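You operate a simulated robot arm through the tools that you are given. There is no shell and no other tool. Be economical: measure what you need, move in short steps, check, and stop when the job is done.

The job below is to be done with a simulated two-armed robot. You get a single attempt, and the scene is never put back.

## Task
On the middle of the table, fold the grey rag in half, so that it is half as long.
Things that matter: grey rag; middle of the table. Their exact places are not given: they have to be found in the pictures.

Only the result counts: the job must be done as asked and must still hold three seconds after the hand-in. Knocking over, shifting, dropping, spilling or breaking anything else fails it. Flat cloth is picked up by pressing the open fingertips on it (5 to 10 N) and closing them slowly along it; thin cloth reads only 2 to 8 mm in the jaws.

## Robot
Two 7-joint arms with two-finger parallel grippers on one trunk, on a base that drives. Base frame: it is fixed to the floor where the robot stands at the start and does not move with it; the origin is under the middle of the robot, x ahead of it, y to its left, z up. Units: mm, degrees, N and s.
The left shoulder is at the start at [70, 163, 1095], the right one opposite. Places, roughly: middle of the table [700, -200, 900]. Payload 3.43 kg a hand.
The tool frame of a hand sits at the grasp point between the pads (the TCP): z along the fingers, y along the line on which they close. The tips reach 34 mm beyond it. The gripper opens to 128 mm. The fingers are 24 mm wide and 12 mm thick; the gripper's body (48 by 130 mm) begins 96 mm behind the TCP.
Orientation is that of the tool frame in the base frame, as [roll, pitch, yaw] about the fixed x, y, z axes, in that order (R = Rz(yaw) Ry(pitch) Rx(roll)). With the fingers straight down and closing along the base's y, the tool's x points along the base's -x, its y along +y and its z along -z.

## Interface
- The arms move only by the tool send_rows. It takes "left_series", "right_series" or both (then of equal length, played together; a hand with none holds still); each is a list of rows, each a list of 6 numbers: the shift along the base's x, y, z in units of 30 mm (1.0 is 30 mm), then the turn, a rotation vector about the base's x, y, z in units of 8 degrees (1.0 is 8 degrees). In form: [[dx, dy, dz, rx, ry, rz], ...]. A call has 1 to 20 rows; each row shifts and turns the commanded pose from where the row before left it. "left_fingers" and "right_fingers" are, for a hand that has rows, the opening in per cent of the stroke, from 0 (shut) to 100 (fully open), set as the call begins (left out, the last holds). A call with a number of a shift or a turn outside -1 to 1 is refused whole. Each row takes 0.2 s and may step no farther than 50 mm and 8.6 degrees from the row before; otherwise, or with a gripper value out of range, the whole call is refused. Where a pose cannot be reached the arm comes as near as it can. A force on the tool above 40 N (or 10 N above the force at the start of the call, whichever is more), or a blocked arm, ends the call early, and 0.2 s more pass. Each finger travels about 153 mm/s and halts on what it meets, pressing with about 44 N; the grip force reading is that of the motor and also rises with nothing between the fingers. The clock runs only during rows and for 0.2 s after the last one: add rows that do not move to give the fingers time. The reply holds the time, the measured pose of the TCP, the force on the tool along the base axes, the opening and the grip force, in the units named above and with some noise.
- Cameras (640 x 400 px; columns grow to the right, rows downward): "scene" is now at [129.8, -25.9, 1312.1]; the picture's right is [-0.32, -0.95, 0.00], its down [-0.64, 0.21, -0.74] and it looks along [0.70, -0.23, -0.67] (base axes); focal length 251 px, centre (320, 200). "left" rides on the left gripper at [76, 11, -160] in its tool frame; the picture's right is [-0.15, 0.99, 0.00], its down [-0.88, -0.13, -0.46] and it looks along [-0.45, -0.07, 0.89] (tool axes); focal length 234 px, centre (320, 200). "right" rides on the right gripper at [76, -11, -160] in its tool frame; the picture's right is [0.15, 0.99, 0.00], its down [-0.88, 0.13, -0.46] and it looks along [-0.45, 0.07, 0.89] (tool axes); focal length 234 px, centre (320, 200).
- camera(camera): a new picture of that camera. No time passes.
- move_column(by): slides the trunk up (or, below 0, down) by that many mm; the arms and the scene camera ride with it, the base frame stays. It gives what a move gives, with no picture.
- steer(legs): drives the robot by 1 to 6 legs, each [ahead, left, turn to the left] in mm, mm and degrees, along the robot's own axes; the way and the turn of a leg run together, so that a leg with both is an arc; at most 1500 mm and 180 degrees a leg. The arms and the cameras ride along, it lands a little off, and it stops where it bumps. It gives what a move gives.
- pan_tilt(pan, tilt): turns the head with the scene camera to pan (to the left, within 86 degrees either way) and tilt (down, from -29 to 69), counted from straight ahead of the robot. It gives what a move gives.
- measure_at(camera, pixels): for up to 12 pixels [column, row] of the newest picture of that camera ("zoom" is the newest enlarged one), the place [x, y, z] in the base frame of the surface seen there, good to about 2 mm. No time passes.
- zoom(camera, box): a new picture of the part [left, top, right, bottom] of that camera's present view, enlarged. No time passes.
- hand_in(): hands the job in; it is judged then, once.

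Work in short steps. Measure before you move; look again where a grasp or a placing could have gone wrong, and mend it. You have 80 turns and 62 pictures in all, those below and enlarged ones among them. Open the grippers and draw the arms clear of the work before you hand the job in, unless the task says otherwise; then end with one line.

The tools are called by a JSON object that holds its "name" and its "arguments". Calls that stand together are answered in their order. send_rows: Moves the arms, as the interface text tells. Its arguments: {"type":"object","properties":{"left_series":{"type":"array","items":{"type":"array","items":{"type":"number"}}},"left_fingers":{"type":"number"},"right_series":{"type":"array","items":{"type":"array","items":{"type":"number"}}},"right_fingers":{"type":"number"}},"required":[]} The other tools are called the same way: move_column (by) slides the trunk up or down; steer (legs) drives the base; pan_tilt (pan, tilt) turns the head that bears the scene camera; camera (camera) takes a picture; measure_at (camera, pixels) gives the place of the surface under pixels of a picture; zoom (camera, box) takes an enlarged picture of a part of a camera's view; hand_in () hands the job in.

At the start:

```text
t: 0.0
left_ee_pos: [569.8, 191.3, 1109.8]
left_tool_rot: [179.9, 0.0, -179.9]
left_wrist_force: [0.0, 0.3, -0.1]
left_opening: 127.9
left_gripper_force: 0.0
right_ee_pos: [603.1, -274.0, 1091.5]
right_tool_rot: [-180.0, 0.0, -179.9]
right_wrist_force: [0.2, 0.0, -0.2]
right_opening: 128.0
right_gripper_force: 0.0
trunk travel left (down, up): [-575.0, 365.0]
robot x, y, heading: [-0.8, -2.0, 0.2]
head pan, tilt: [-18.5, 42.4]
```

scene: 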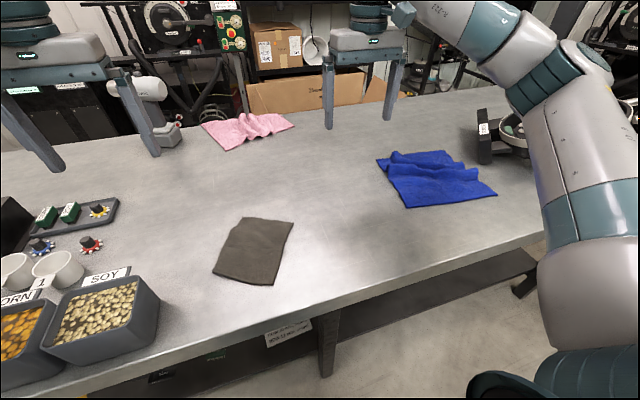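
right: 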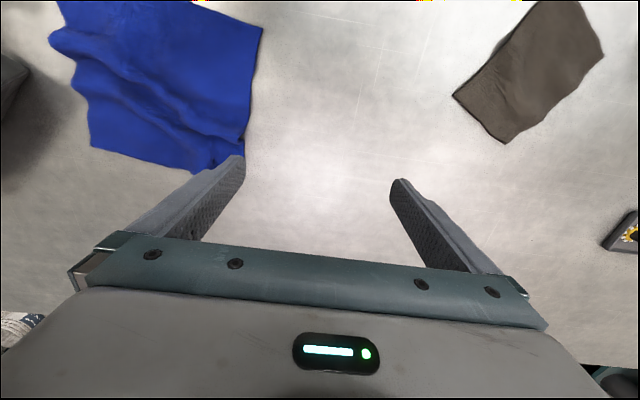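
left: 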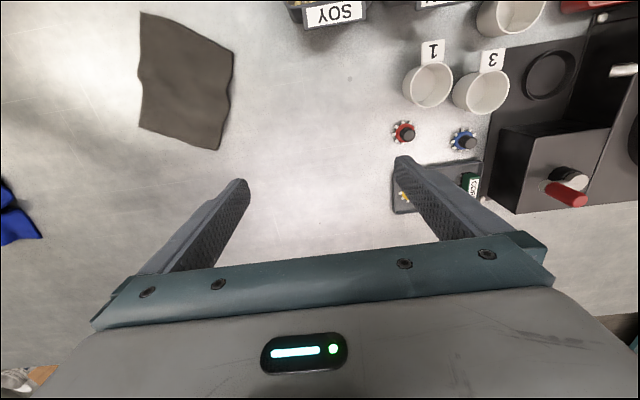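

The grey rag shows in the scene at corners about (241,217), (293,222), (272,285), (213,273). I measure these, and the neighbours and table.

{"name": "zoom", "arguments": {"camera": "scene", "box": [190, 190, 318, 300]}}

{"name": "measure_at", "arguments": {"camera": "scene", "pixels": [[242, 218], [292, 223], [272, 283], [215, 272], [255, 250], [330, 250], [320, 190], [380, 160], [410, 206], [205, 125], [200, 220], [293, 127]]}}

```text
3.64 times, centred on (254, 245) of scene
```

zoom: 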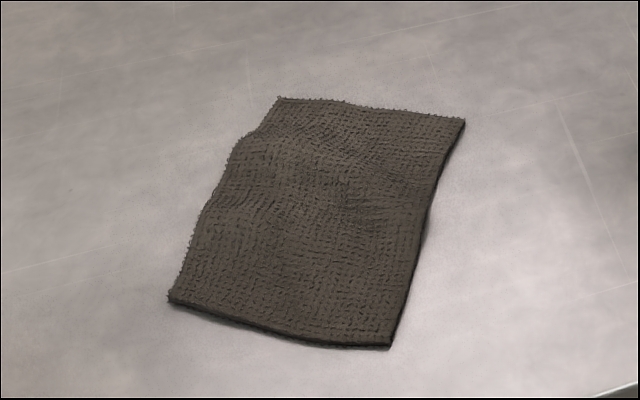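

```text
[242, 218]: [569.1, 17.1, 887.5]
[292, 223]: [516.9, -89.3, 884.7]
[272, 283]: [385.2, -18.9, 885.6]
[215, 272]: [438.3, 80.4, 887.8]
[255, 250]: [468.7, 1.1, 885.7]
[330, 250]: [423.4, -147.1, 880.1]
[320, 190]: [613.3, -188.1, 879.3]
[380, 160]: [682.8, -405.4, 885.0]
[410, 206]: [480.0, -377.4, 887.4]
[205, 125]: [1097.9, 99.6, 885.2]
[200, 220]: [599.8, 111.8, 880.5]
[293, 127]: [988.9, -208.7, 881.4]
```

The table is at z≈880. The rag is about 150 mm (along the direction (0.89,-0.46)) by 116 mm, centred at (477,-3). It lies short of the table middle (700,-200), so I'll pinch its far edge midpoint (~543,-36), drag it along its length to the middle, then fold it back. First I bring the right hand over the edge, turned so that it closes along the rag's length, and move the left hand aside.

{"name": "send_rows", "arguments": {"right_series": [[-0.25, 0.95, -0.25, 0, 0, 0.99], [-0.25, 0.95, -0.25, 0, 0, 0.99], [-0.25, 0.95, -0.25, 0, 0, 0.99], [-0.25, 0.95, -0.25, 0, 0, 0.99], [-0.25, 0.95, -0.25, 0, 0, 0.99], [-0.25, 0.95, -0.25, 0, 0, 0.99], [-0.25, 0.95, -0.25, 0, 0, 0.99], [-0.25, 0.95, -0.25, 0, 0, 0.99], [0, 0, 0, 0, 0, 0]], "left_series": [[0, 0.6, 0.2, 0, 0, 0], [0, 0.6, 0.2, 0, 0, 0], [0, 0.6, 0.2, 0, 0, 0], [0, 0.6, 0.2, 0, 0, 0], [0, 0.6, 0.2, 0, 0, 0], [0, 0.6, 0.2, 0, 0, 0], [0, 0.6, 0.2, 0, 0, 0], [0, 0.6, 0.2, 0, 0, 0], [0, 0, 0, 0, 0, 0]], "right_fingers": 22}}

{"name": "camera", "arguments": {"camera": "right"}}

{"name": "camera", "arguments": {"camera": "scene"}}

```text
t: 2.0
left_ee_pos: [570.9, 333.8, 1157.6]
left_tool_rot: [179.8, 0.0, -180.0]
left_wrist_force: [-0.1, -0.3, 0.4]
left_opening: 128.0
left_gripper_force: 0.1
right_ee_pos: [543.9, -46.9, 1031.3]
right_tool_rot: [180.0, 0.0, -116.6]
right_wrist_force: [0.4, 0.2, 0.3]
right_opening: 28.2
right_gripper_force: 0.0
trunk travel left (down, up): [-575.0, 365.0]
robot x, y, heading: [-0.5, 0.8, -0.1]
head pan, tilt: [-18.5, 42.4]
```

```text
57 pictures are left
```

right: 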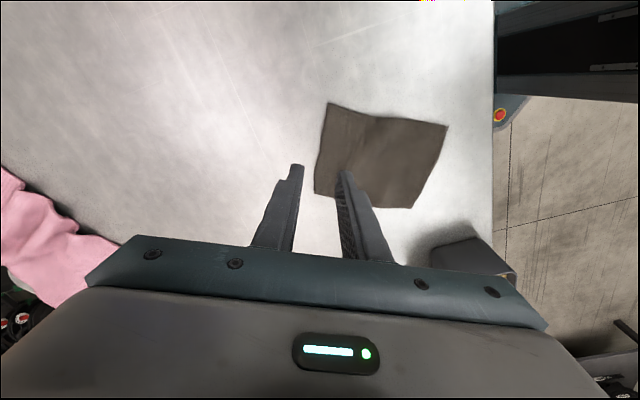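

```text
56 pictures are left
```

scene: 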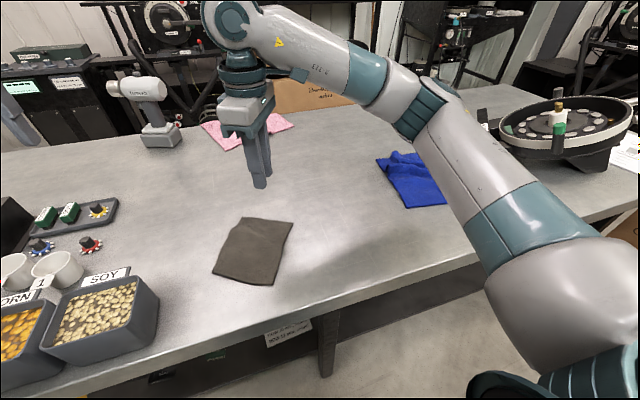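

The right view shows the rag's far edge from about (328,103) to (315,193). I measure the corners there for a precise edge.

{"name": "measure_at", "arguments": {"camera": "right", "pixels": [[329, 104], [316, 192], [322, 148], [318, 148], [446, 126], [413, 206], [330, 148], [300, 150]]}}

{"name": "measure_at", "arguments": {"camera": "scene", "pixels": [[242, 218], [292, 223], [267, 220], [268, 223]]}}

```text
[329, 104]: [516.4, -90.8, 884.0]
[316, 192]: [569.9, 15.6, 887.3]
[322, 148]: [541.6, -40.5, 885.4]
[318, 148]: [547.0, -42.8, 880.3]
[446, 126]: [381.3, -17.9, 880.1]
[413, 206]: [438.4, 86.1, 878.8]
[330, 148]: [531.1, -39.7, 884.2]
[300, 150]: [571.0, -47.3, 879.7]
```

```text
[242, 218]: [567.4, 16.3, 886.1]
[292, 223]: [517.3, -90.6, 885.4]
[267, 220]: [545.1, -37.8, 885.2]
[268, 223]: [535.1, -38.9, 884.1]
```

Edge midpoint is (543.5,-38) with inward normal as the hand's closing line. I shift to centre (532,-32), so the outer finger stands just at the edge, and come down to tips ~12 mm above the rag.

{"name": "send_rows", "arguments": {"right_series": [[-0.2, 0.25, -0.8, 0, 0, 0], [-0.2, 0.25, -0.8, 0, 0, 0], [0, 0, -0.8, 0, 0, 0], [0, 0, -0.8, 0, 0, 0], [0, 0, -0.1, 0, 0, 0], [0, 0, 0, 0, 0, 0], [0, 0, 0, 0, 0, 0]]}}

{"name": "camera", "arguments": {"camera": "right"}}

{"name": "zoom", "arguments": {"camera": "scene", "box": [190, 150, 350, 300]}}

```text
t: 3.6
left_ee_pos: [571.4, 334.5, 1156.0]
left_tool_rot: [-179.9, 0.0, -179.9]
left_wrist_force: [-0.8, -0.2, -1.4]
left_opening: 127.9
left_gripper_force: 0.0
right_ee_pos: [531.4, -30.1, 933.4]
right_tool_rot: [-179.9, 0.0, -116.6]
right_wrist_force: [-0.3, 0.7, -0.8]
right_opening: 28.2
right_gripper_force: 0.0
trunk travel left (down, up): [-575.0, 365.0]
robot x, y, heading: [-1.8, -3.1, -0.0]
head pan, tilt: [-18.5, 42.4]
```

```text
55 pictures are left
```

right: 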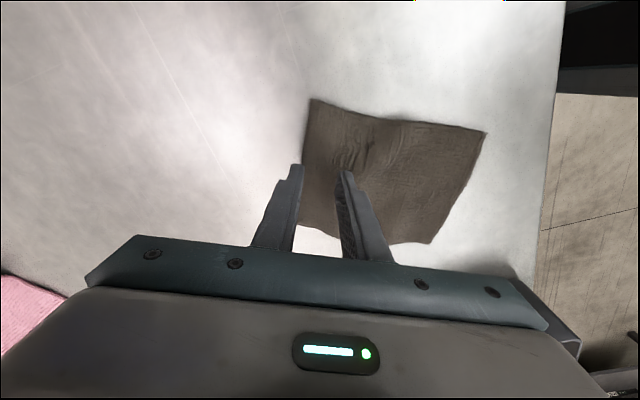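

```text
2.67 times, centred on (270, 225) of scene
```

zoom: 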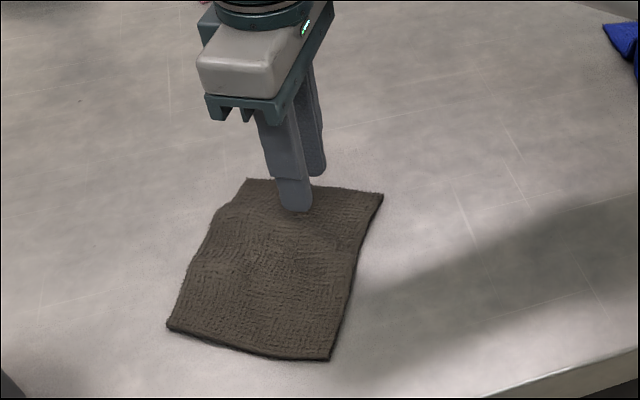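

The hand straddles the edge midpoint as wanted. I go down slowly until the tips press.

{"name": "send_rows", "arguments": {"right_series": [[0, 0, -0.2, 0, 0, 0], [0, 0, -0.2, 0, 0, 0], [0, 0, -0.15, 0, 0, 0], [0, 0, 0, 0, 0, 0]]}}

```text
t: 4.6
left_ee_pos: [569.7, 335.2, 1157.6]
left_tool_rot: [180.0, -0.1, -179.9]
left_wrist_force: [-0.4, 0.0, 0.3]
left_opening: 128.0
left_gripper_force: 0.0
right_ee_pos: [529.5, -31.0, 917.7]
right_tool_rot: [-179.9, 0.1, -116.8]
right_wrist_force: [0.1, 0.1, 6.5]
right_opening: 28.2
right_gripper_force: 0.1
trunk travel left (down, up): [-575.0, 365.0]
robot x, y, heading: [0.7, 2.1, 0.2]
head pan, tilt: [-18.5, 42.4]
```

Pressing with 6.5 N. I close slowly in steps.

{"name": "send_rows", "arguments": {"right_series": [[0, 0, 0, 0, 0, 0]], "right_fingers": 17}}

{"name": "send_rows", "arguments": {"right_series": [[0, 0, 0, 0, 0, 0]], "right_fingers": 12}}

{"name": "send_rows", "arguments": {"right_series": [[0, 0, 0, 0, 0, 0]], "right_fingers": 7}}

{"name": "send_rows", "arguments": {"right_series": [[0, 0, 0, 0, 0, 0], [0, 0, 0, 0, 0, 0]], "right_fingers": 0}}

{"name": "zoom", "arguments": {"camera": "scene", "box": [190, 150, 350, 300]}}

{"name": "zoom", "arguments": {"camera": "right", "box": [220, 80, 500, 260]}}

```text
t: 5.0
left_ee_pos: [570.4, 335.9, 1157.7]
left_tool_rot: [180.0, 0.0, -179.9]
left_wrist_force: [-0.6, 0.2, 0.6]
left_opening: 127.8
left_gripper_force: 0.0
right_ee_pos: [530.3, -30.6, 917.9]
right_tool_rot: [-179.9, 0.1, -116.7]
right_wrist_force: [0.1, 1.1, 8.8]
right_opening: 21.1
right_gripper_force: 0.0
trunk travel left (down, up): [-575.0, 365.0]
robot x, y, heading: [-0.3, -2.0, -0.0]
head pan, tilt: [-18.5, 42.4]
```

```text
t: 5.4
left_ee_pos: [570.2, 335.4, 1156.4]
left_tool_rot: [-180.0, -0.1, -179.9]
left_wrist_force: [0.0, 0.4, -0.5]
left_opening: 128.3
left_gripper_force: 0.0
right_ee_pos: [530.2, -30.9, 917.0]
right_tool_rot: [180.0, 0.1, -116.6]
right_wrist_force: [0.0, 0.1, 9.2]
right_opening: 14.5
right_gripper_force: 0.1
trunk travel left (down, up): [-575.0, 365.0]
robot x, y, heading: [-0.0, 0.2, -0.1]
head pan, tilt: [-18.5, 42.4]
```

```text
t: 5.8
left_ee_pos: [569.6, 335.1, 1157.6]
left_tool_rot: [-179.9, 0.0, -179.9]
left_wrist_force: [0.5, 0.3, 0.5]
left_opening: 128.1
left_gripper_force: 0.0
right_ee_pos: [529.5, -29.5, 917.7]
right_tool_rot: [-179.9, 0.0, -116.6]
right_wrist_force: [0.1, 0.2, 9.4]
right_opening: 7.9
right_gripper_force: 0.0
trunk travel left (down, up): [-575.0, 365.0]
robot x, y, heading: [-1.7, 2.2, 0.3]
head pan, tilt: [-18.5, 42.4]
```

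```text
t: 6.4
left_ee_pos: [568.8, 334.6, 1157.7]
left_tool_rot: [179.9, 0.0, -179.9]
left_wrist_force: [-1.3, 0.4, 0.3]
left_opening: 127.8
left_gripper_force: 0.0
right_ee_pos: [531.6, -31.9, 916.5]
right_tool_rot: [180.0, 0.0, -116.6]
right_wrist_force: [-0.4, 0.4, 11.0]
right_opening: 0.0
right_gripper_force: 33.1
trunk travel left (down, up): [-575.0, 365.0]
robot x, y, heading: [-4.3, -2.5, 0.1]
head pan, tilt: [-18.5, 42.4]
```

```text
2.67 times, centred on (270, 225) of scene
```

zoom: 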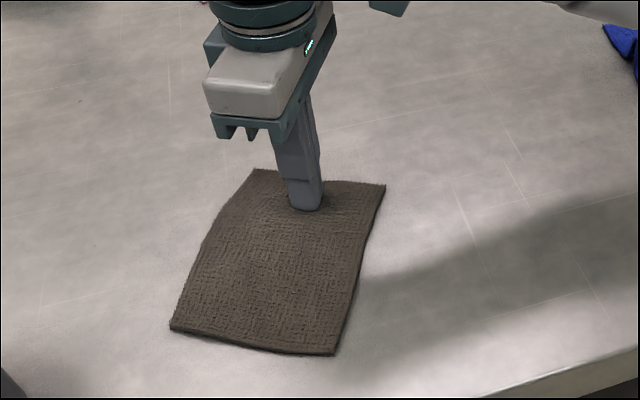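

```text
2.22 times, centred on (360, 170) of right
```

zoom: 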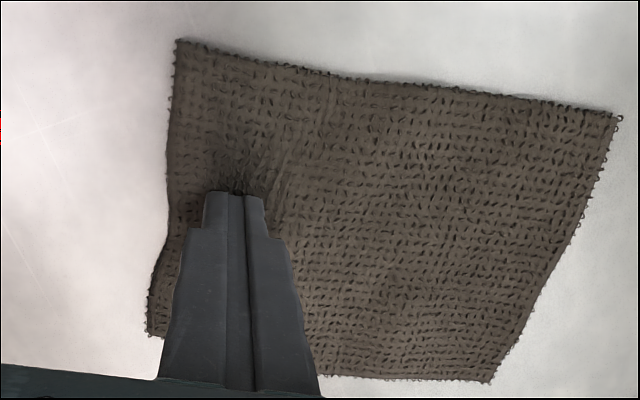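

The jaws read 0, so nothing was pinched: the rag's edge just slid about under the outer finger. I lift, open to ~45 mm and re-measure the edge.

{"name": "send_rows", "arguments": {"right_series": [[0, 0, 0.5, 0, 0, 0], [0, 0, 0.5, 0, 0, 0], [0, 0, 0, 0, 0, 0]]}}

{"name": "camera", "arguments": {"camera": "right"}}

{"name": "zoom", "arguments": {"camera": "scene", "box": [190, 150, 350, 300]}}

```text
t: 7.2
left_ee_pos: [571.4, 334.9, 1156.6]
left_tool_rot: [180.0, 0.0, -179.8]
left_wrist_force: [-0.1, -0.1, 1.3]
left_opening: 127.8
left_gripper_force: 0.1
right_ee_pos: [529.7, -30.2, 946.4]
right_tool_rot: [-180.0, 0.0, -116.6]
right_wrist_force: [-0.5, 0.5, 0.6]
right_opening: 0.0
right_gripper_force: 33.3
trunk travel left (down, up): [-575.0, 365.0]
robot x, y, heading: [-2.7, -0.1, 0.3]
head pan, tilt: [-18.5, 42.4]
```

```text
51 pictures are left
```

right: 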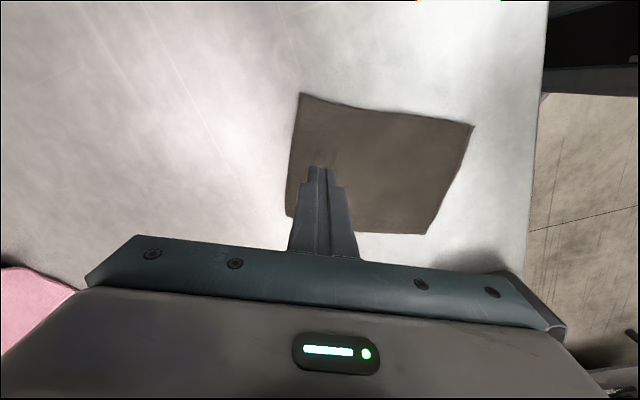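

```text
2.67 times, centred on (270, 225) of scene
```

zoom: 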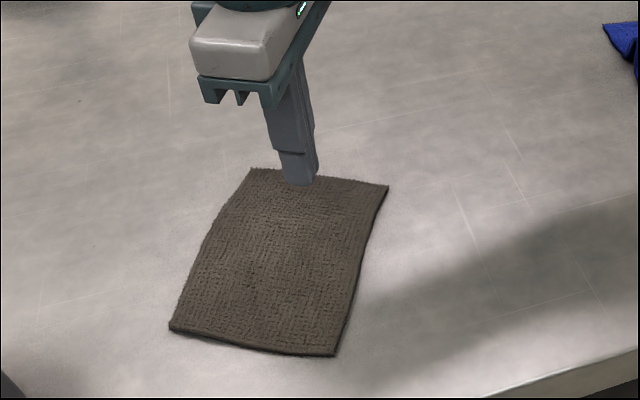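

The rag is flat and a little stretched out. I measure its corners and edge in the right view: (301,94), (286,217), edge middle (293,155).

{"name": "measure_at", "arguments": {"camera": "right", "pixels": [[302, 96], [289, 215], [297, 150], [293, 150], [472, 128], [424, 232], [290, 180], [296, 120]]}}

```text
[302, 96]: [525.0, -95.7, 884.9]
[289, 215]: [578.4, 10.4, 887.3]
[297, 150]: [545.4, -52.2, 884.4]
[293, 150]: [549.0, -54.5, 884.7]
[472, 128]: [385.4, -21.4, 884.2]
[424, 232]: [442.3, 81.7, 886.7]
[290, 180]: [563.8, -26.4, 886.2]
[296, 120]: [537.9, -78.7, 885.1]
```

Edge midpoint is now (552,-43), so the current centre (530,-30) is ~26 mm inside. With a 32 mm opening both fingertips now stand on the rag; I open, go down and press.

{"name": "send_rows", "arguments": {"right_series": [[0, 0, 0, 0, 0, 0], [0, 0, -0.4, 0, 0, 0], [0, 0, -0.4, 0, 0, 0], [0, 0, -0.2, 0, 0, 0], [0, 0, 0, 0, 0, 0]], "right_fingers": 26}}

{"name": "send_rows", "arguments": {"right_series": [[0, 0, 0, 0, 0, 0]], "right_fingers": 23}}

{"name": "send_rows", "arguments": {"right_series": [[0, 0, 0, 0, 0, 0]], "right_fingers": 20}}

{"name": "zoom", "arguments": {"camera": "right", "box": [220, 80, 500, 260]}}

```text
t: 8.4
left_ee_pos: [571.0, 334.7, 1155.9]
left_tool_rot: [-180.0, 0.0, -179.9]
left_wrist_force: [0.1, 0.1, 0.6]
left_opening: 128.0
left_gripper_force: 0.1
right_ee_pos: [532.1, -30.9, 917.9]
right_tool_rot: [-179.9, 0.0, -116.7]
right_wrist_force: [-0.3, -0.6, 7.8]
right_opening: 33.2
right_gripper_force: 0.1
trunk travel left (down, up): [-575.0, 365.0]
robot x, y, heading: [2.7, -0.5, 0.2]
head pan, tilt: [-18.5, 42.4]
```

```text
t: 8.8
left_ee_pos: [571.4, 333.9, 1156.9]
left_tool_rot: [180.0, 0.0, -179.9]
left_wrist_force: [0.5, 0.9, -0.4]
left_opening: 128.0
left_gripper_force: 0.1
right_ee_pos: [529.5, -31.1, 918.5]
right_tool_rot: [180.0, 0.1, -116.6]
right_wrist_force: [-0.1, -0.7, 8.3]
right_opening: 28.9
right_gripper_force: 0.1
trunk travel left (down, up): [-575.0, 365.0]
robot x, y, heading: [0.2, 0.6, -0.0]
head pan, tilt: [-18.5, 42.4]
```

```text
t: 9.2
left_ee_pos: [569.3, 334.9, 1157.1]
left_tool_rot: [180.0, 0.1, -179.9]
left_wrist_force: [-0.3, -0.4, -0.6]
left_opening: 127.9
left_gripper_force: 0.0
right_ee_pos: [530.9, -30.3, 917.1]
right_tool_rot: [180.0, 0.0, -116.6]
right_wrist_force: [0.2, 0.0, 10.2]
right_opening: 24.8
right_gripper_force: 0.0
trunk travel left (down, up): [-575.0, 365.0]
robot x, y, heading: [0.6, -1.5, 0.1]
head pan, tilt: [-18.5, 42.4]
```

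```text
2.22 times, centred on (360, 170) of right
```

zoom: 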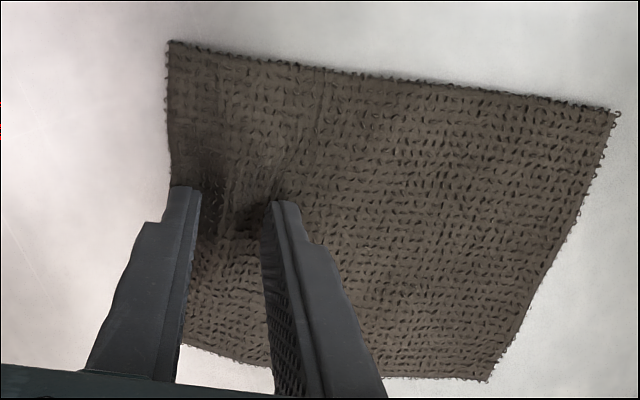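

A ridge is forming between the fingers. I keep closing in small steps.

{"name": "send_rows", "arguments": {"right_series": [[0, 0, 0, 0, 0, 0]], "right_fingers": 16}}

{"name": "send_rows", "arguments": {"right_series": [[0, 0, 0, 0, 0, 0]], "right_fingers": 12}}

{"name": "send_rows", "arguments": {"right_series": [[0, 0, 0, 0, 0, 0]], "right_fingers": 8}}

{"name": "send_rows", "arguments": {"right_series": [[0, 0, 0, 0, 0, 0]], "right_fingers": 4}}

{"name": "send_rows", "arguments": {"right_series": [[0, 0, 0, 0, 0, 0], [0, 0, 0, 0, 0, 0]], "right_fingers": 0}}

{"name": "zoom", "arguments": {"camera": "right", "box": [220, 80, 500, 260]}}

```text
t: 9.6
left_ee_pos: [569.3, 334.5, 1157.3]
left_tool_rot: [-179.9, 0.0, -179.8]
left_wrist_force: [0.0, -0.5, -0.5]
left_opening: 128.3
left_gripper_force: 0.0
right_ee_pos: [531.2, -29.9, 917.0]
right_tool_rot: [180.0, 0.0, -116.5]
right_wrist_force: [-0.2, -0.3, 9.4]
right_opening: 19.6
right_gripper_force: 0.0
trunk travel left (down, up): [-575.0, 365.0]
robot x, y, heading: [0.6, -0.8, 0.3]
head pan, tilt: [-18.5, 42.4]
```

```text
t: 10.0
left_ee_pos: [570.4, 335.6, 1156.9]
left_tool_rot: [180.0, 0.0, -179.9]
left_wrist_force: [-0.5, -0.4, -0.4]
left_opening: 128.2
left_gripper_force: 0.0
right_ee_pos: [530.8, -30.5, 916.5]
right_tool_rot: [180.0, 0.0, -116.6]
right_wrist_force: [0.3, -1.0, 9.4]
right_opening: 14.7
right_gripper_force: 0.1
trunk travel left (down, up): [-575.0, 365.0]
robot x, y, heading: [1.4, -0.4, 0.1]
head pan, tilt: [-18.5, 42.4]
```

```text
t: 10.4
left_ee_pos: [570.2, 334.9, 1157.0]
left_tool_rot: [-179.9, 0.0, -179.8]
left_wrist_force: [-0.3, 0.2, 0.2]
left_opening: 127.9
left_gripper_force: 0.1
right_ee_pos: [531.6, -30.3, 917.9]
right_tool_rot: [-180.0, -0.1, -116.6]
right_wrist_force: [-0.3, 0.0, 9.8]
right_opening: 9.7
right_gripper_force: 0.2
trunk travel left (down, up): [-575.0, 365.0]
robot x, y, heading: [0.5, -1.4, -0.0]
head pan, tilt: [-18.5, 42.4]
```

```text
t: 10.8
left_ee_pos: [569.3, 334.7, 1157.5]
left_tool_rot: [-180.0, 0.0, -179.9]
left_wrist_force: [0.2, 0.1, -0.7]
left_opening: 128.0
left_gripper_force: 0.0
right_ee_pos: [531.7, -30.1, 917.2]
right_tool_rot: [-179.9, 0.0, -116.6]
right_wrist_force: [-1.1, 0.5, 9.9]
right_opening: 6.5
right_gripper_force: 1.4
trunk travel left (down, up): [-575.0, 365.0]
robot x, y, heading: [-0.5, 3.1, 0.2]
head pan, tilt: [-18.5, 42.4]
```

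```text
t: 11.4
left_ee_pos: [570.3, 335.0, 1157.6]
left_tool_rot: [-180.0, 0.0, -179.9]
left_wrist_force: [0.8, -1.0, 0.0]
left_opening: 128.2
left_gripper_force: 0.1
right_ee_pos: [529.6, -30.5, 916.9]
right_tool_rot: [179.9, 0.0, -116.5]
right_wrist_force: [-0.9, 0.5, 9.9]
right_opening: 3.9
right_gripper_force: 38.3
trunk travel left (down, up): [-575.0, 365.0]
robot x, y, heading: [1.5, 0.0, -0.0]
head pan, tilt: [-18.5, 42.4]
```

```text
2.22 times, centred on (360, 170) of right
```

zoom: 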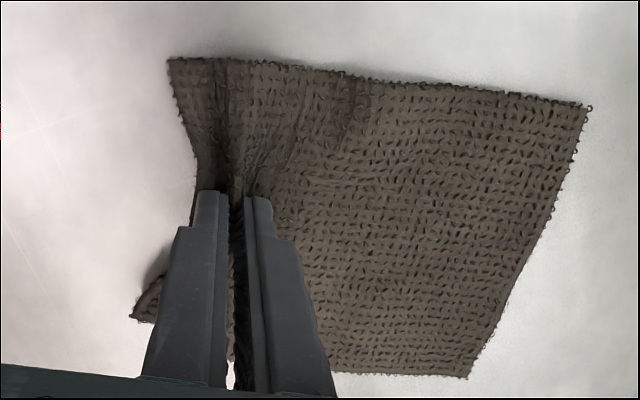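

The rag is pinched (3.9 mm). I lift about 9 mm and drag it toward the table middle, turning the hand slightly into the drag direction.

{"name": "send_rows", "arguments": {"right_series": [[0, 0, 0.3, 0, 0, 0], [0.3, -0.26, 0.0, 0, 0, -0.1], [0.6, -0.52, 0, 0, 0, -0.1], [0.6, -0.52, 0, 0, 0, -0.1], [0.6, -0.52, 0, 0, 0, -0.1], [0.6, -0.52, 0, 0, 0, -0.1], [0.6, -0.52, 0, 0, 0, -0.1], [0, 0, 0, 0, 0, 0]]}}

{"name": "camera", "arguments": {"camera": "scene"}}

```text
t: 13.2
left_ee_pos: [571.4, 335.6, 1156.2]
left_tool_rot: [-180.0, 0.1, -179.9]
left_wrist_force: [0.7, -0.1, -0.3]
left_opening: 128.0
left_gripper_force: 0.0
right_ee_pos: [630.0, -117.5, 924.3]
right_tool_rot: [180.0, -0.1, -121.6]
right_wrist_force: [0.5, 0.6, 0.0]
right_opening: 4.3
right_gripper_force: 38.4
trunk travel left (down, up): [-575.0, 365.0]
robot x, y, heading: [2.3, 1.5, -0.1]
head pan, tilt: [-18.5, 42.4]
```

```text
47 pictures are left
```

scene: 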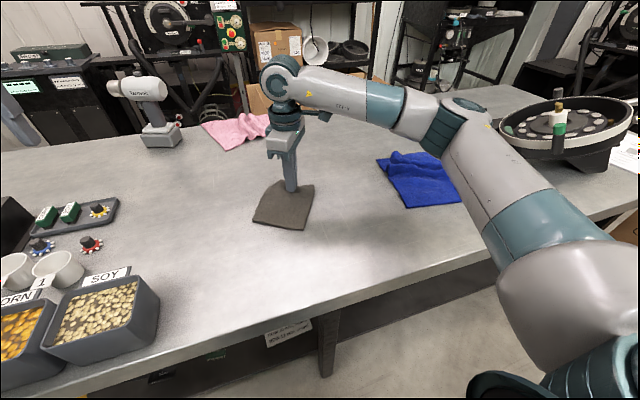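

The rag follows well, still flat (around (284,205)). I drag on to about (750,-222).

{"name": "send_rows", "arguments": {"right_series": [[0.3, -0.26, 0, 0, 0, -0.1], [0.6, -0.52, 0, 0, 0, -0.1], [0.6, -0.52, 0, 0, 0, -0.1], [0.6, -0.52, 0, 0, 0, -0.1], [0.6, -0.52, 0, 0, 0, -0.1], [0.6, -0.52, 0, 0, 0, -0.1], [0.6, -0.52, 0, 0, 0, -0.1], [0.3, -0.26, 0, 0, 0, 0], [0, 0, 0, 0, 0, 0]]}}

{"name": "camera", "arguments": {"camera": "scene"}}

{"name": "camera", "arguments": {"camera": "right"}}

```text
t: 15.2
left_ee_pos: [570.8, 333.7, 1156.6]
left_tool_rot: [180.0, 0.0, -179.9]
left_wrist_force: [-0.3, -0.3, -0.7]
left_opening: 128.0
left_gripper_force: 0.2
right_ee_pos: [647.1, -149.4, 923.2]
right_tool_rot: [180.0, 0.1, -126.5]
right_wrist_force: [-0.2, -0.4, -0.4]
right_opening: 4.0
right_gripper_force: 38.8
right hand out of reach, approached as far as the arm can: row 1, 2, 3, 4, 5, 6, 7, 8
trunk travel left (down, up): [-575.0, 365.0]
robot x, y, heading: [2.8, 3.8, -0.1]
head pan, tilt: [-18.5, 42.4]
```

```text
46 pictures are left
```

scene: 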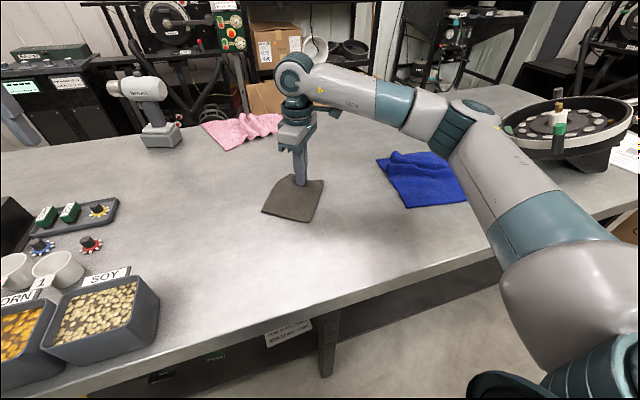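

```text
45 pictures are left
```

right: 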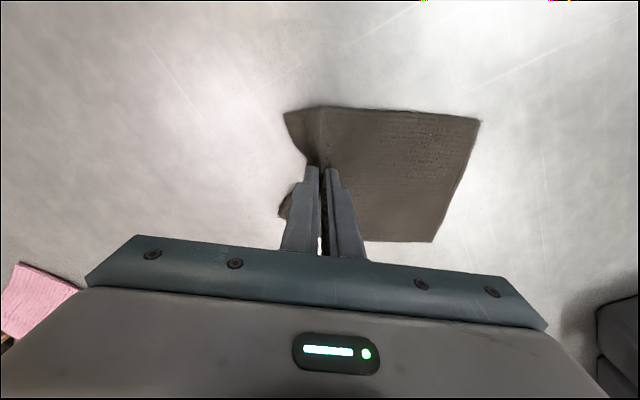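

The arm ran out of reach at (647,-149) with this wrist turn. I'd rather drive the base a little; I check how far the table edge is from the robot first.

{"name": "pan_tilt", "arguments": {"pan": 0, "tilt": 69}}

{"name": "camera", "arguments": {"camera": "scene"}}

```text
t: 16.1
left_ee_pos: [571.3, 335.1, 1157.0]
left_tool_rot: [-180.0, 0.0, -179.9]
left_wrist_force: [0.4, 0.2, 0.2]
left_opening: 128.1
left_gripper_force: 0.1
right_ee_pos: [646.9, -147.6, 922.3]
right_tool_rot: [-180.0, 0.0, -126.6]
right_wrist_force: [0.5, -0.8, 0.0]
right_opening: 4.1
right_gripper_force: 38.4
trunk travel left (down, up): [-575.0, 365.0]
robot x, y, heading: [-4.2, 0.2, -0.0]
head pan, tilt: [0.0, 68.8]
```

```text
44 pictures are left
```

scene: 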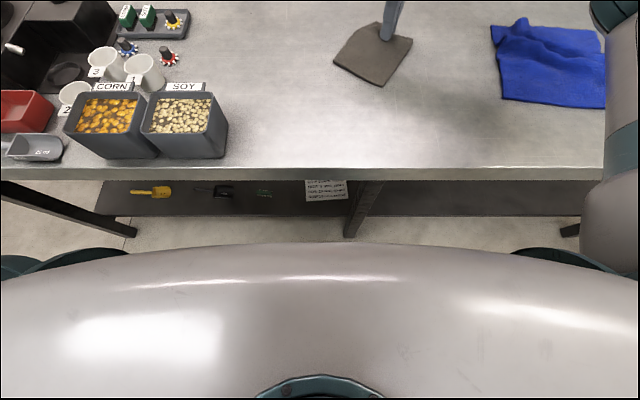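

{"name": "measure_at", "arguments": {"camera": "scene", "pixels": [[400, 170], [400, 185], [320, 243], [80, 260], [560, 255], [320, 215], [350, 236], [388, 23], [411, 44], [378, 86], [334, 59], [320, 300]]}}

```text
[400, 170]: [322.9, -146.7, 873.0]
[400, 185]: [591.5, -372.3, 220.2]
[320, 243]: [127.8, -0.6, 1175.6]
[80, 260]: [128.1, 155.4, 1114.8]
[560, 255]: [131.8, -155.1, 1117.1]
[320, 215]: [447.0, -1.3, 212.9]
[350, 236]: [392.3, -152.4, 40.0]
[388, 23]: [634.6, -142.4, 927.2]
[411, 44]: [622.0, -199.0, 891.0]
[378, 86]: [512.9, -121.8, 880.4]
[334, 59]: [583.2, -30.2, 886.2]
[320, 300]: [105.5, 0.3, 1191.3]
```

Table edge is at x=323, torso front at ~130–165: an 80 mm forward, 60 mm right drive is clear and carries the pinched rag to about (727,-208).

{"name": "steer", "arguments": {"legs": [[80, -60, 0]]}}

{"name": "pan_tilt", "arguments": {"pan": -18, "tilt": 48}}

{"name": "camera", "arguments": {"camera": "scene"}}

{"name": "camera", "arguments": {"camera": "right"}}

```text
t: 17.3
left_ee_pos: [650.9, 275.8, 1156.1]
left_tool_rot: [-179.9, 0.1, -179.8]
left_wrist_force: [0.6, -0.6, 0.7]
left_opening: 128.1
left_gripper_force: 0.1
right_ee_pos: [729.3, -207.1, 923.5]
right_tool_rot: [-180.0, 0.0, -126.5]
right_wrist_force: [0.1, -0.8, 0.0]
right_opening: 4.1
right_gripper_force: 38.2
trunk travel left (down, up): [-575.0, 365.0]
robot x, y, heading: [81.6, -59.6, 0.1]
head pan, tilt: [0.0, 68.8]
```

```text
t: 18.1
left_ee_pos: [651.3, 275.9, 1156.1]
left_tool_rot: [180.0, 0.0, -179.9]
left_wrist_force: [-0.5, 0.1, 0.6]
left_opening: 128.3
left_gripper_force: 0.0
right_ee_pos: [728.1, -205.8, 923.1]
right_tool_rot: [179.9, 0.0, -126.7]
right_wrist_force: [0.1, -0.7, 1.0]
right_opening: 4.2
right_gripper_force: 38.0
trunk travel left (down, up): [-575.0, 365.0]
robot x, y, heading: [79.8, -58.5, 0.1]
head pan, tilt: [-18.0, 48.0]
```

```text
43 pictures are left
```

scene: 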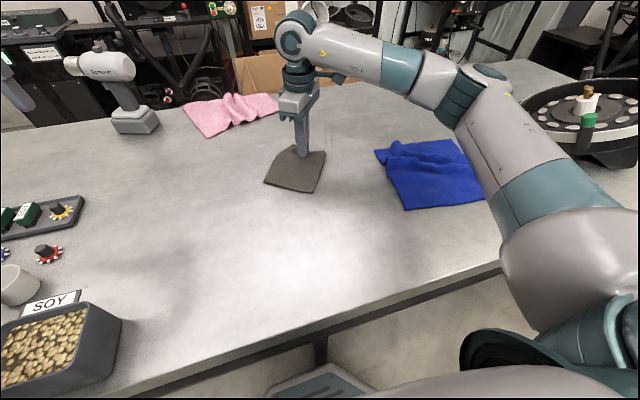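

```text
42 pictures are left
```

right: 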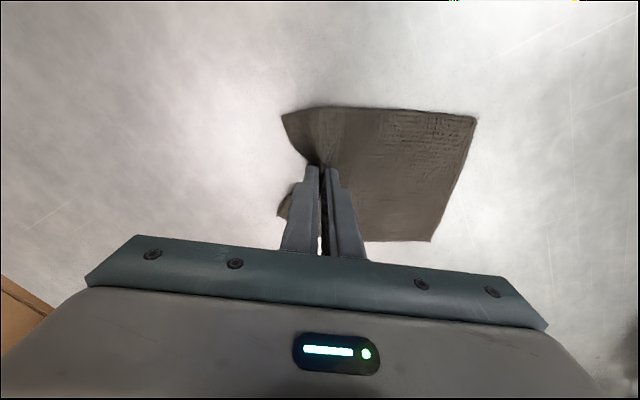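

The rag is at the middle now. I measure its corners: near edge corners in the right view at (476,117) and (431,241).

{"name": "measure_at", "arguments": {"camera": "right", "pixels": [[474, 119], [430, 239], [454, 180], [284, 115], [285, 212], [400, 110], [370, 235]]}}

{"name": "zoom", "arguments": {"camera": "scene", "box": [240, 110, 360, 210]}}

```text
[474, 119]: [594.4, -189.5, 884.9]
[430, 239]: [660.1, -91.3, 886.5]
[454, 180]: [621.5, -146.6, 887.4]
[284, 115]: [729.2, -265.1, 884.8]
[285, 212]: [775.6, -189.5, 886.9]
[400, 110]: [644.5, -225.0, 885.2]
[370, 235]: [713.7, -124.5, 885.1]
```

```text
4.00 times, centred on (300, 160) of scene
```

zoom: 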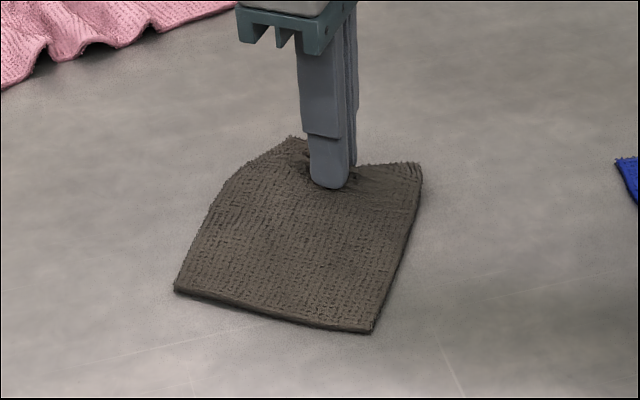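

The near edge runs (594,-190)–(660,-91), so the rag's long direction is (0.83,-0.56) and the pinch is 121 mm from the near edge. I start with a small lift to verify the arm follows from its real pose.

{"name": "send_rows", "arguments": {"right_series": [[-0.055, 0.037, 0.633, 0, 0, 0], [0, 0, 0, 0, 0, 0]]}}

```text
t: 18.7
left_ee_pos: [651.5, 275.9, 1156.0]
left_tool_rot: [-180.0, -0.1, -180.0]
left_wrist_force: [-0.6, -1.3, -0.2]
left_opening: 128.0
left_gripper_force: 0.0
right_ee_pos: [726.6, -206.9, 943.1]
right_tool_rot: [180.0, 0.0, -126.7]
right_wrist_force: [-0.4, 0.2, 0.3]
right_opening: 3.9
right_gripper_force: 38.3
trunk travel left (down, up): [-575.0, 365.0]
robot x, y, heading: [80.5, -60.9, -0.2]
head pan, tilt: [-18.0, 48.0]
```

It follows properly. Now the first half of the fold arc with a slight forward tilt.

{"name": "send_rows", "arguments": {"right_series": [[-0.324, 0.217, 0.457, -0.557, -0.83, 0], [-0.462, 0.31, 0.233, -0.557, -0.83, 0], [-0.509, 0.342, 0.08, -0.557, -0.83, 0], [-0.559, 0.375, -0.077, -0.557, -0.83, 0], [0, 0, 0, 0, 0, 0]]}}

{"name": "zoom", "arguments": {"camera": "scene", "box": [220, 90, 380, 210]}}

{"name": "camera", "arguments": {"camera": "right"}}

```text
t: 19.9
left_ee_pos: [651.2, 275.4, 1157.5]
left_tool_rot: [-179.9, 0.0, -179.9]
left_wrist_force: [0.2, 0.4, -0.3]
left_opening: 128.0
left_gripper_force: 0.0
right_ee_pos: [670.5, -167.7, 963.7]
right_tool_rot: [-148.0, 1.4, -126.3]
right_wrist_force: [0.6, -0.1, -0.1]
right_opening: 4.2
right_gripper_force: 38.4
trunk travel left (down, up): [-575.0, 365.0]
robot x, y, heading: [82.2, -61.0, 0.3]
head pan, tilt: [-18.0, 48.0]
```

```text
3.33 times, centred on (300, 150) of scene
```

zoom: 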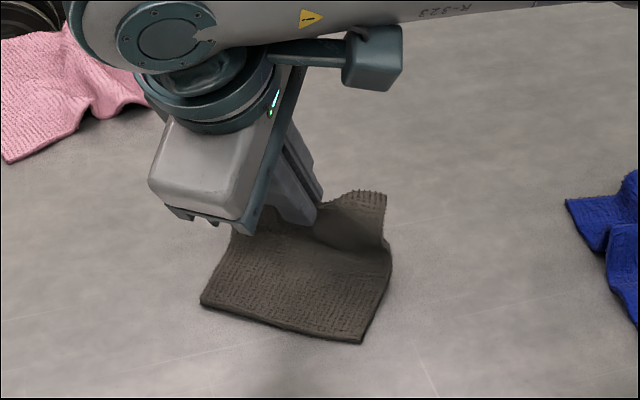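

```text
39 pictures are left
```

right: 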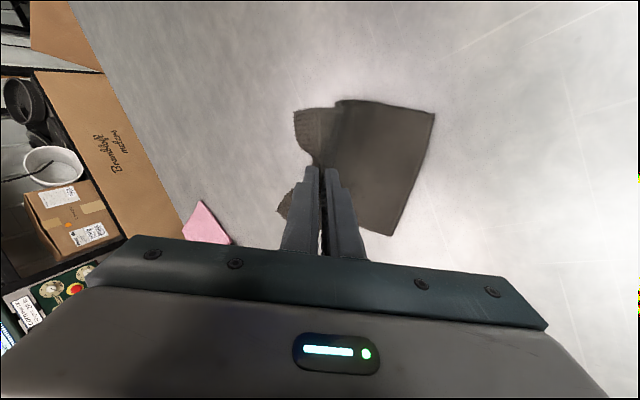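

The far corners stand up and the near half stays put. I continue the arc over the near half.

{"name": "send_rows", "arguments": {"right_series": [[-0.443, 0.297, -0.2, 0, 0, 0], [-0.387, 0.26, -0.333, 0, 0, 0], [-0.332, 0.223, -0.3, 0, 0, 0], [0, 0, 0, 0, 0, 0]]}}

{"name": "zoom", "arguments": {"camera": "scene", "box": [220, 90, 380, 210]}}

{"name": "camera", "arguments": {"camera": "right"}}

```text
t: 20.9
left_ee_pos: [649.9, 275.5, 1157.0]
left_tool_rot: [179.9, 0.0, -179.9]
left_wrist_force: [-0.3, -0.1, -0.6]
left_opening: 127.9
left_gripper_force: 0.1
right_ee_pos: [635.6, -144.8, 938.6]
right_tool_rot: [-148.1, 1.3, -126.2]
right_wrist_force: [-0.6, -0.2, 0.4]
right_opening: 3.9
right_gripper_force: 38.9
trunk travel left (down, up): [-575.0, 365.0]
robot x, y, heading: [79.2, -60.7, 0.0]
head pan, tilt: [-18.0, 48.0]
```

```text
3.33 times, centred on (300, 150) of scene
```

zoom: 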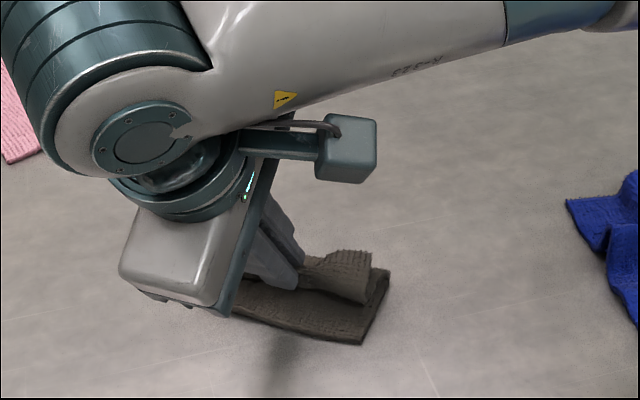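

```text
37 pictures are left
```

right: 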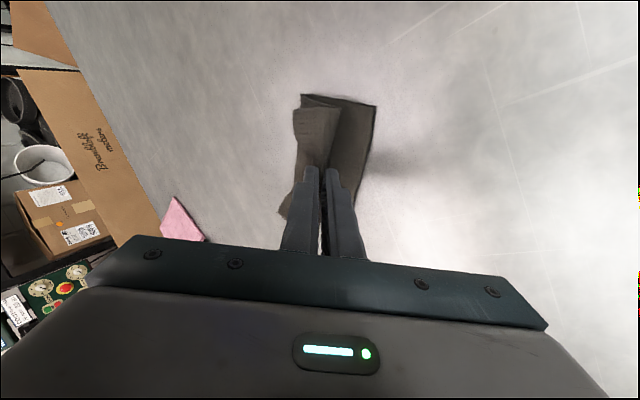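

The upper layer is over, but the edge strip (corners at (340,270) in the zoom) hangs back as a flap because it was pinched ~25 mm inside the edge. I release here a little above the lower layer, so the pinch can spring open, and look.

{"name": "send_rows", "arguments": {"right_series": [[0, 0, 0, 0, 0, 0], [0, 0, 0, 0, 0, 0]], "right_fingers": 14}}

{"name": "zoom", "arguments": {"camera": "scene", "box": [220, 90, 380, 210]}}

{"name": "zoom", "arguments": {"camera": "right", "box": [220, 60, 460, 260]}}

```text
t: 21.5
left_ee_pos: [650.7, 277.3, 1157.2]
left_tool_rot: [-180.0, 0.0, -180.0]
left_wrist_force: [0.1, -0.3, 0.0]
left_opening: 128.0
left_gripper_force: 0.1
right_ee_pos: [635.8, -144.6, 940.5]
right_tool_rot: [-147.9, 1.4, -126.1]
right_wrist_force: [-0.8, -0.2, 0.5]
right_opening: 18.1
right_gripper_force: 0.0
trunk travel left (down, up): [-575.0, 365.0]
robot x, y, heading: [76.6, -58.6, -0.1]
head pan, tilt: [-18.0, 48.0]
```

```text
3.33 times, centred on (300, 150) of scene
```

zoom: 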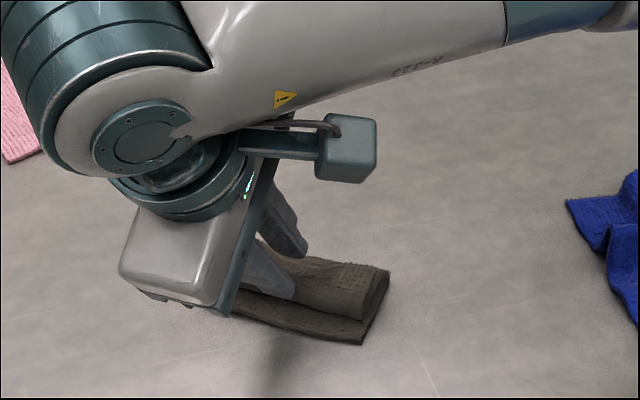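

```text
2.00 times, centred on (340, 160) of right
```

zoom: 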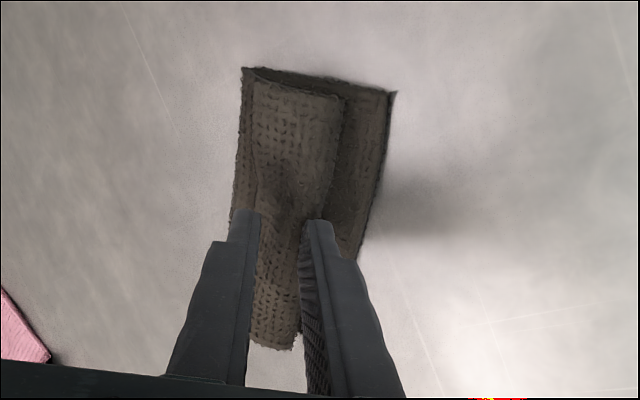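

I back out along the fingers and up for a clear look.

{"name": "send_rows", "arguments": {"right_series": [[-0.44, 0.3, 0.85, 0, 0, 0], [-0.44, 0.3, 0.85, 0, 0, 0], [0, 0, 1, 0.557, 0.83, 0], [0, 0, 1, 0.557, 0.83, 0], [0, 0, 0.5, 0.557, 0.83, 0], [0, 0, 0, 0.557, 0.83, 0], [0, 0, 0, 0, 0, 0]]}}

{"name": "camera", "arguments": {"camera": "right"}}

{"name": "zoom", "arguments": {"camera": "scene", "box": [220, 110, 380, 210]}}

```text
t: 23.1
left_ee_pos: [650.1, 276.6, 1157.5]
left_tool_rot: [-180.0, 0.0, -179.9]
left_wrist_force: [0.4, 0.4, 0.8]
left_opening: 127.9
left_gripper_force: 0.1
right_ee_pos: [608.0, -125.7, 1063.8]
right_tool_rot: [179.9, 0.0, -126.5]
right_wrist_force: [-0.6, -0.8, -0.2]
right_opening: 17.9
right_gripper_force: 0.0
trunk travel left (down, up): [-575.0, 365.0]
robot x, y, heading: [80.1, -59.0, -0.1]
head pan, tilt: [-18.0, 48.0]
```

```text
34 pictures are left
```

right: 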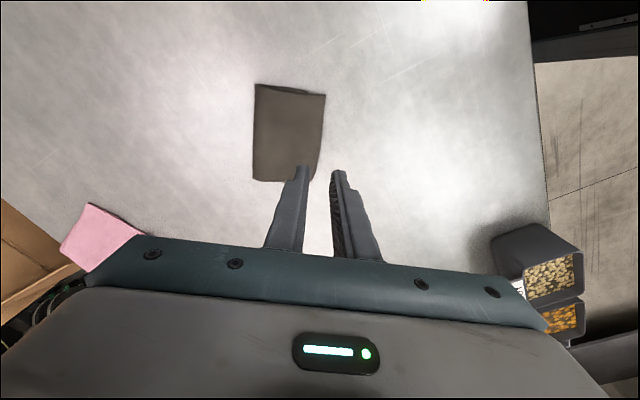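

```text
4.00 times, centred on (300, 160) of scene
```

zoom: 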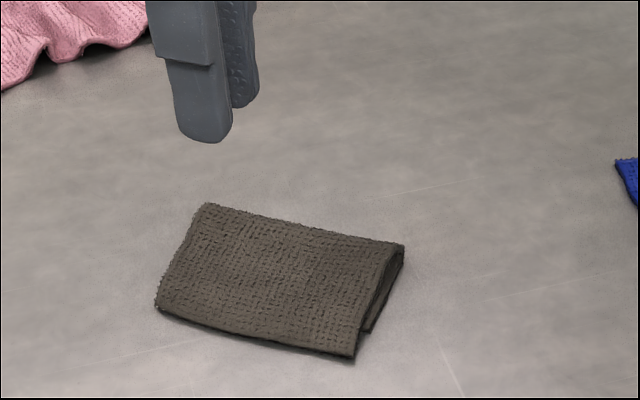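

The flap sprang over and the rag now lies folded in half. I measure the folded outline and the overlap.

{"name": "zoom", "arguments": {"camera": "scene", "box": [250, 150, 330, 210]}}

{"name": "zoom", "arguments": {"camera": "right", "box": [220, 60, 380, 200]}}

{"name": "measure_at", "arguments": {"camera": "scene", "pixels": [[260, 187], [308, 199], [272, 162], [319, 172], [312, 193], [285, 180]]}}

```text
6.67 times, centred on (290, 180) of scene
```

zoom: 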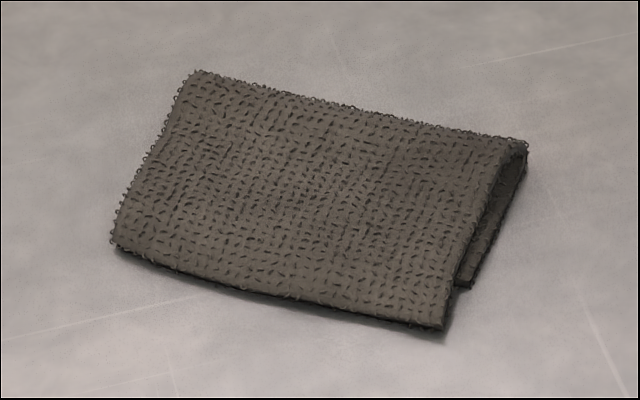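

```text
2.86 times, centred on (300, 130) of right
```

zoom: 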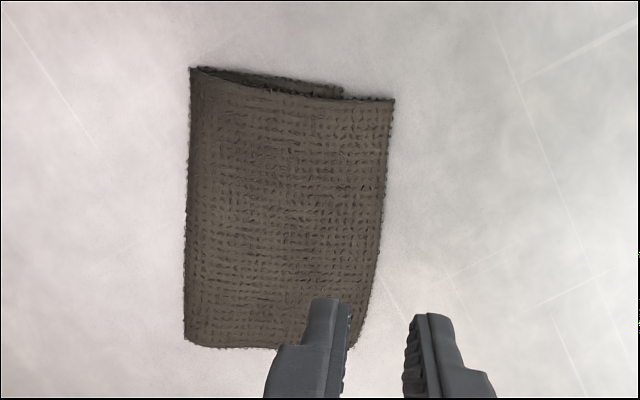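

```text
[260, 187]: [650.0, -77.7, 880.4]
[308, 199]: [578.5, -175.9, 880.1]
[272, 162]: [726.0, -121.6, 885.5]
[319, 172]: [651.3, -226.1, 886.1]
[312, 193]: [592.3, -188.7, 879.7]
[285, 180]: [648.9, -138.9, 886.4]
```

The upper layer is ~87 mm and the lower ~67 mm, so the upper edge overshoots the near edge by ~20 mm. I'd like to mend that: pinch the single-layer overhang crosswise at its middle and pull it back ~10 mm per layer. I turn the hand by -90° over (622,-133).

{"name": "send_rows", "arguments": {"right_series": [[0.04, -0.02, -0.1, 0, 0, -0.933], [0.04, -0.02, -0.1, 0, 0, -0.933], [0.04, -0.02, -0.1, 0, 0, -0.933], [0.04, -0.02, -0.1, 0, 0, -0.933], [0.04, -0.02, -0.1, 0, 0, -0.933], [0.04, -0.02, -0.1, 0, 0, -0.933], [0.04, -0.02, -0.1, 0, 0, -0.933], [0.04, -0.02, -0.1, 0, 0, -0.933], [0.04, -0.02, -0.1, 0, 0, -0.933], [0.04, -0.02, -0.1, 0, 0, -0.933], [0.04, -0.02, -0.1, 0, 0, -0.933], [0.04, -0.02, -0.1, 0, 0, -0.933], [0, 0, 0, 0, 0, 0]], "right_fingers": 28}}

{"name": "camera", "arguments": {"camera": "right"}}

```text
t: 25.9
left_ee_pos: [650.7, 275.8, 1157.8]
left_tool_rot: [180.0, -0.1, -180.0]
left_wrist_force: [-0.8, 0.2, -0.5]
left_opening: 127.7
left_gripper_force: 0.0
right_ee_pos: [624.8, -135.4, 1028.2]
right_tool_rot: [-180.0, 0.1, 143.9]
right_wrist_force: [-0.9, 0.7, 0.4]
right_opening: 35.7
right_gripper_force: 0.0
trunk travel left (down, up): [-575.0, 365.0]
robot x, y, heading: [79.8, -61.0, 0.2]
head pan, tilt: [-18.0, 48.0]
```

```text
30 pictures are left
```

right: 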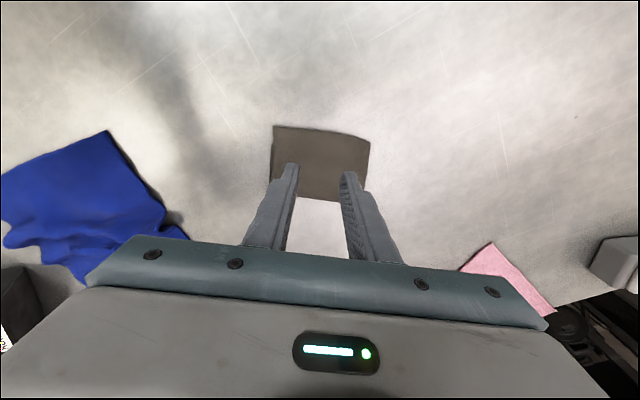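

The near (upper-layer) edge is at the top of this view, (274,125)–(370,142). I measure it and the outline.

{"name": "measure_at", "arguments": {"camera": "right", "pixels": [[276, 128], [368, 143], [322, 133], [322, 128], [272, 165], [322, 145], [322, 165], [365, 190], [322, 198]]}}

{"name": "zoom", "arguments": {"camera": "right", "box": [250, 110, 400, 210]}}

```text
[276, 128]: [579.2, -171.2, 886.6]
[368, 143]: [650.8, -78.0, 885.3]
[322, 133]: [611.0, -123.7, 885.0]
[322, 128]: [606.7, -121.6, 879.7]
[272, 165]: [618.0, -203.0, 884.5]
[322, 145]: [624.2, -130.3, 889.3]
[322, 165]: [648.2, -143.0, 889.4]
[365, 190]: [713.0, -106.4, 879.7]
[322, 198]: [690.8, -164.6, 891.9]
```

```text
4.00 times, centred on (325, 160) of right
```

zoom: 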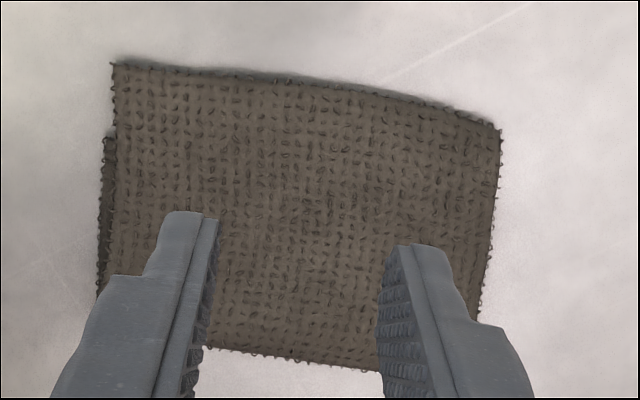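

The overhang is ~22 mm. I move 8 mm inside the edge midpoint, (616,-128), and descend with 36 mm opening to touch.

{"name": "send_rows", "arguments": {"right_series": [[-0.15, 0.12, -0.9, 0, 0, 0], [-0.15, 0.12, -0.9, 0, 0, 0], [0, 0, -0.9, 0, 0, 0], [0, 0, -0.55, 0, 0, 0], [0, 0, -0.2, 0, 0, 0], [0, 0, -0.15, 0, 0, 0], [0, 0, -0.05, 0, 0, 0], [0, 0, 0, 0, 0, 0]]}}

{"name": "zoom", "arguments": {"camera": "right", "box": [220, 90, 420, 230]}}

```text
t: 27.7
left_ee_pos: [651.2, 276.3, 1157.1]
left_tool_rot: [180.0, -0.1, -180.0]
left_wrist_force: [0.6, 0.1, 0.6]
left_opening: 128.0
left_gripper_force: 0.0
right_ee_pos: [613.3, -127.7, 919.8]
right_tool_rot: [179.9, 0.0, 144.0]
right_wrist_force: [0.2, -0.3, 1.5]
right_opening: 35.8
right_gripper_force: 0.0
trunk travel left (down, up): [-575.0, 365.0]
robot x, y, heading: [79.4, -62.2, -0.1]
head pan, tilt: [-18.0, 48.0]
```

```text
2.86 times, centred on (320, 160) of right
```

zoom: 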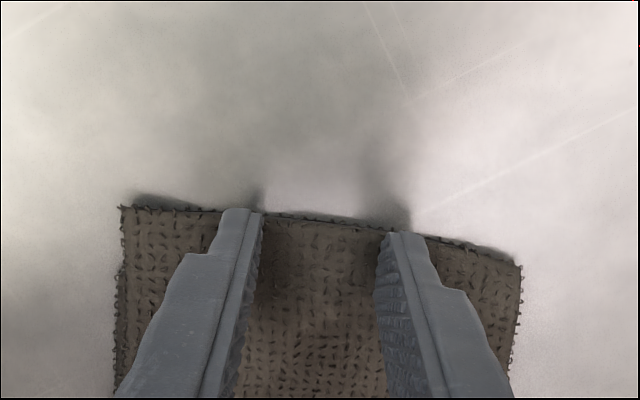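

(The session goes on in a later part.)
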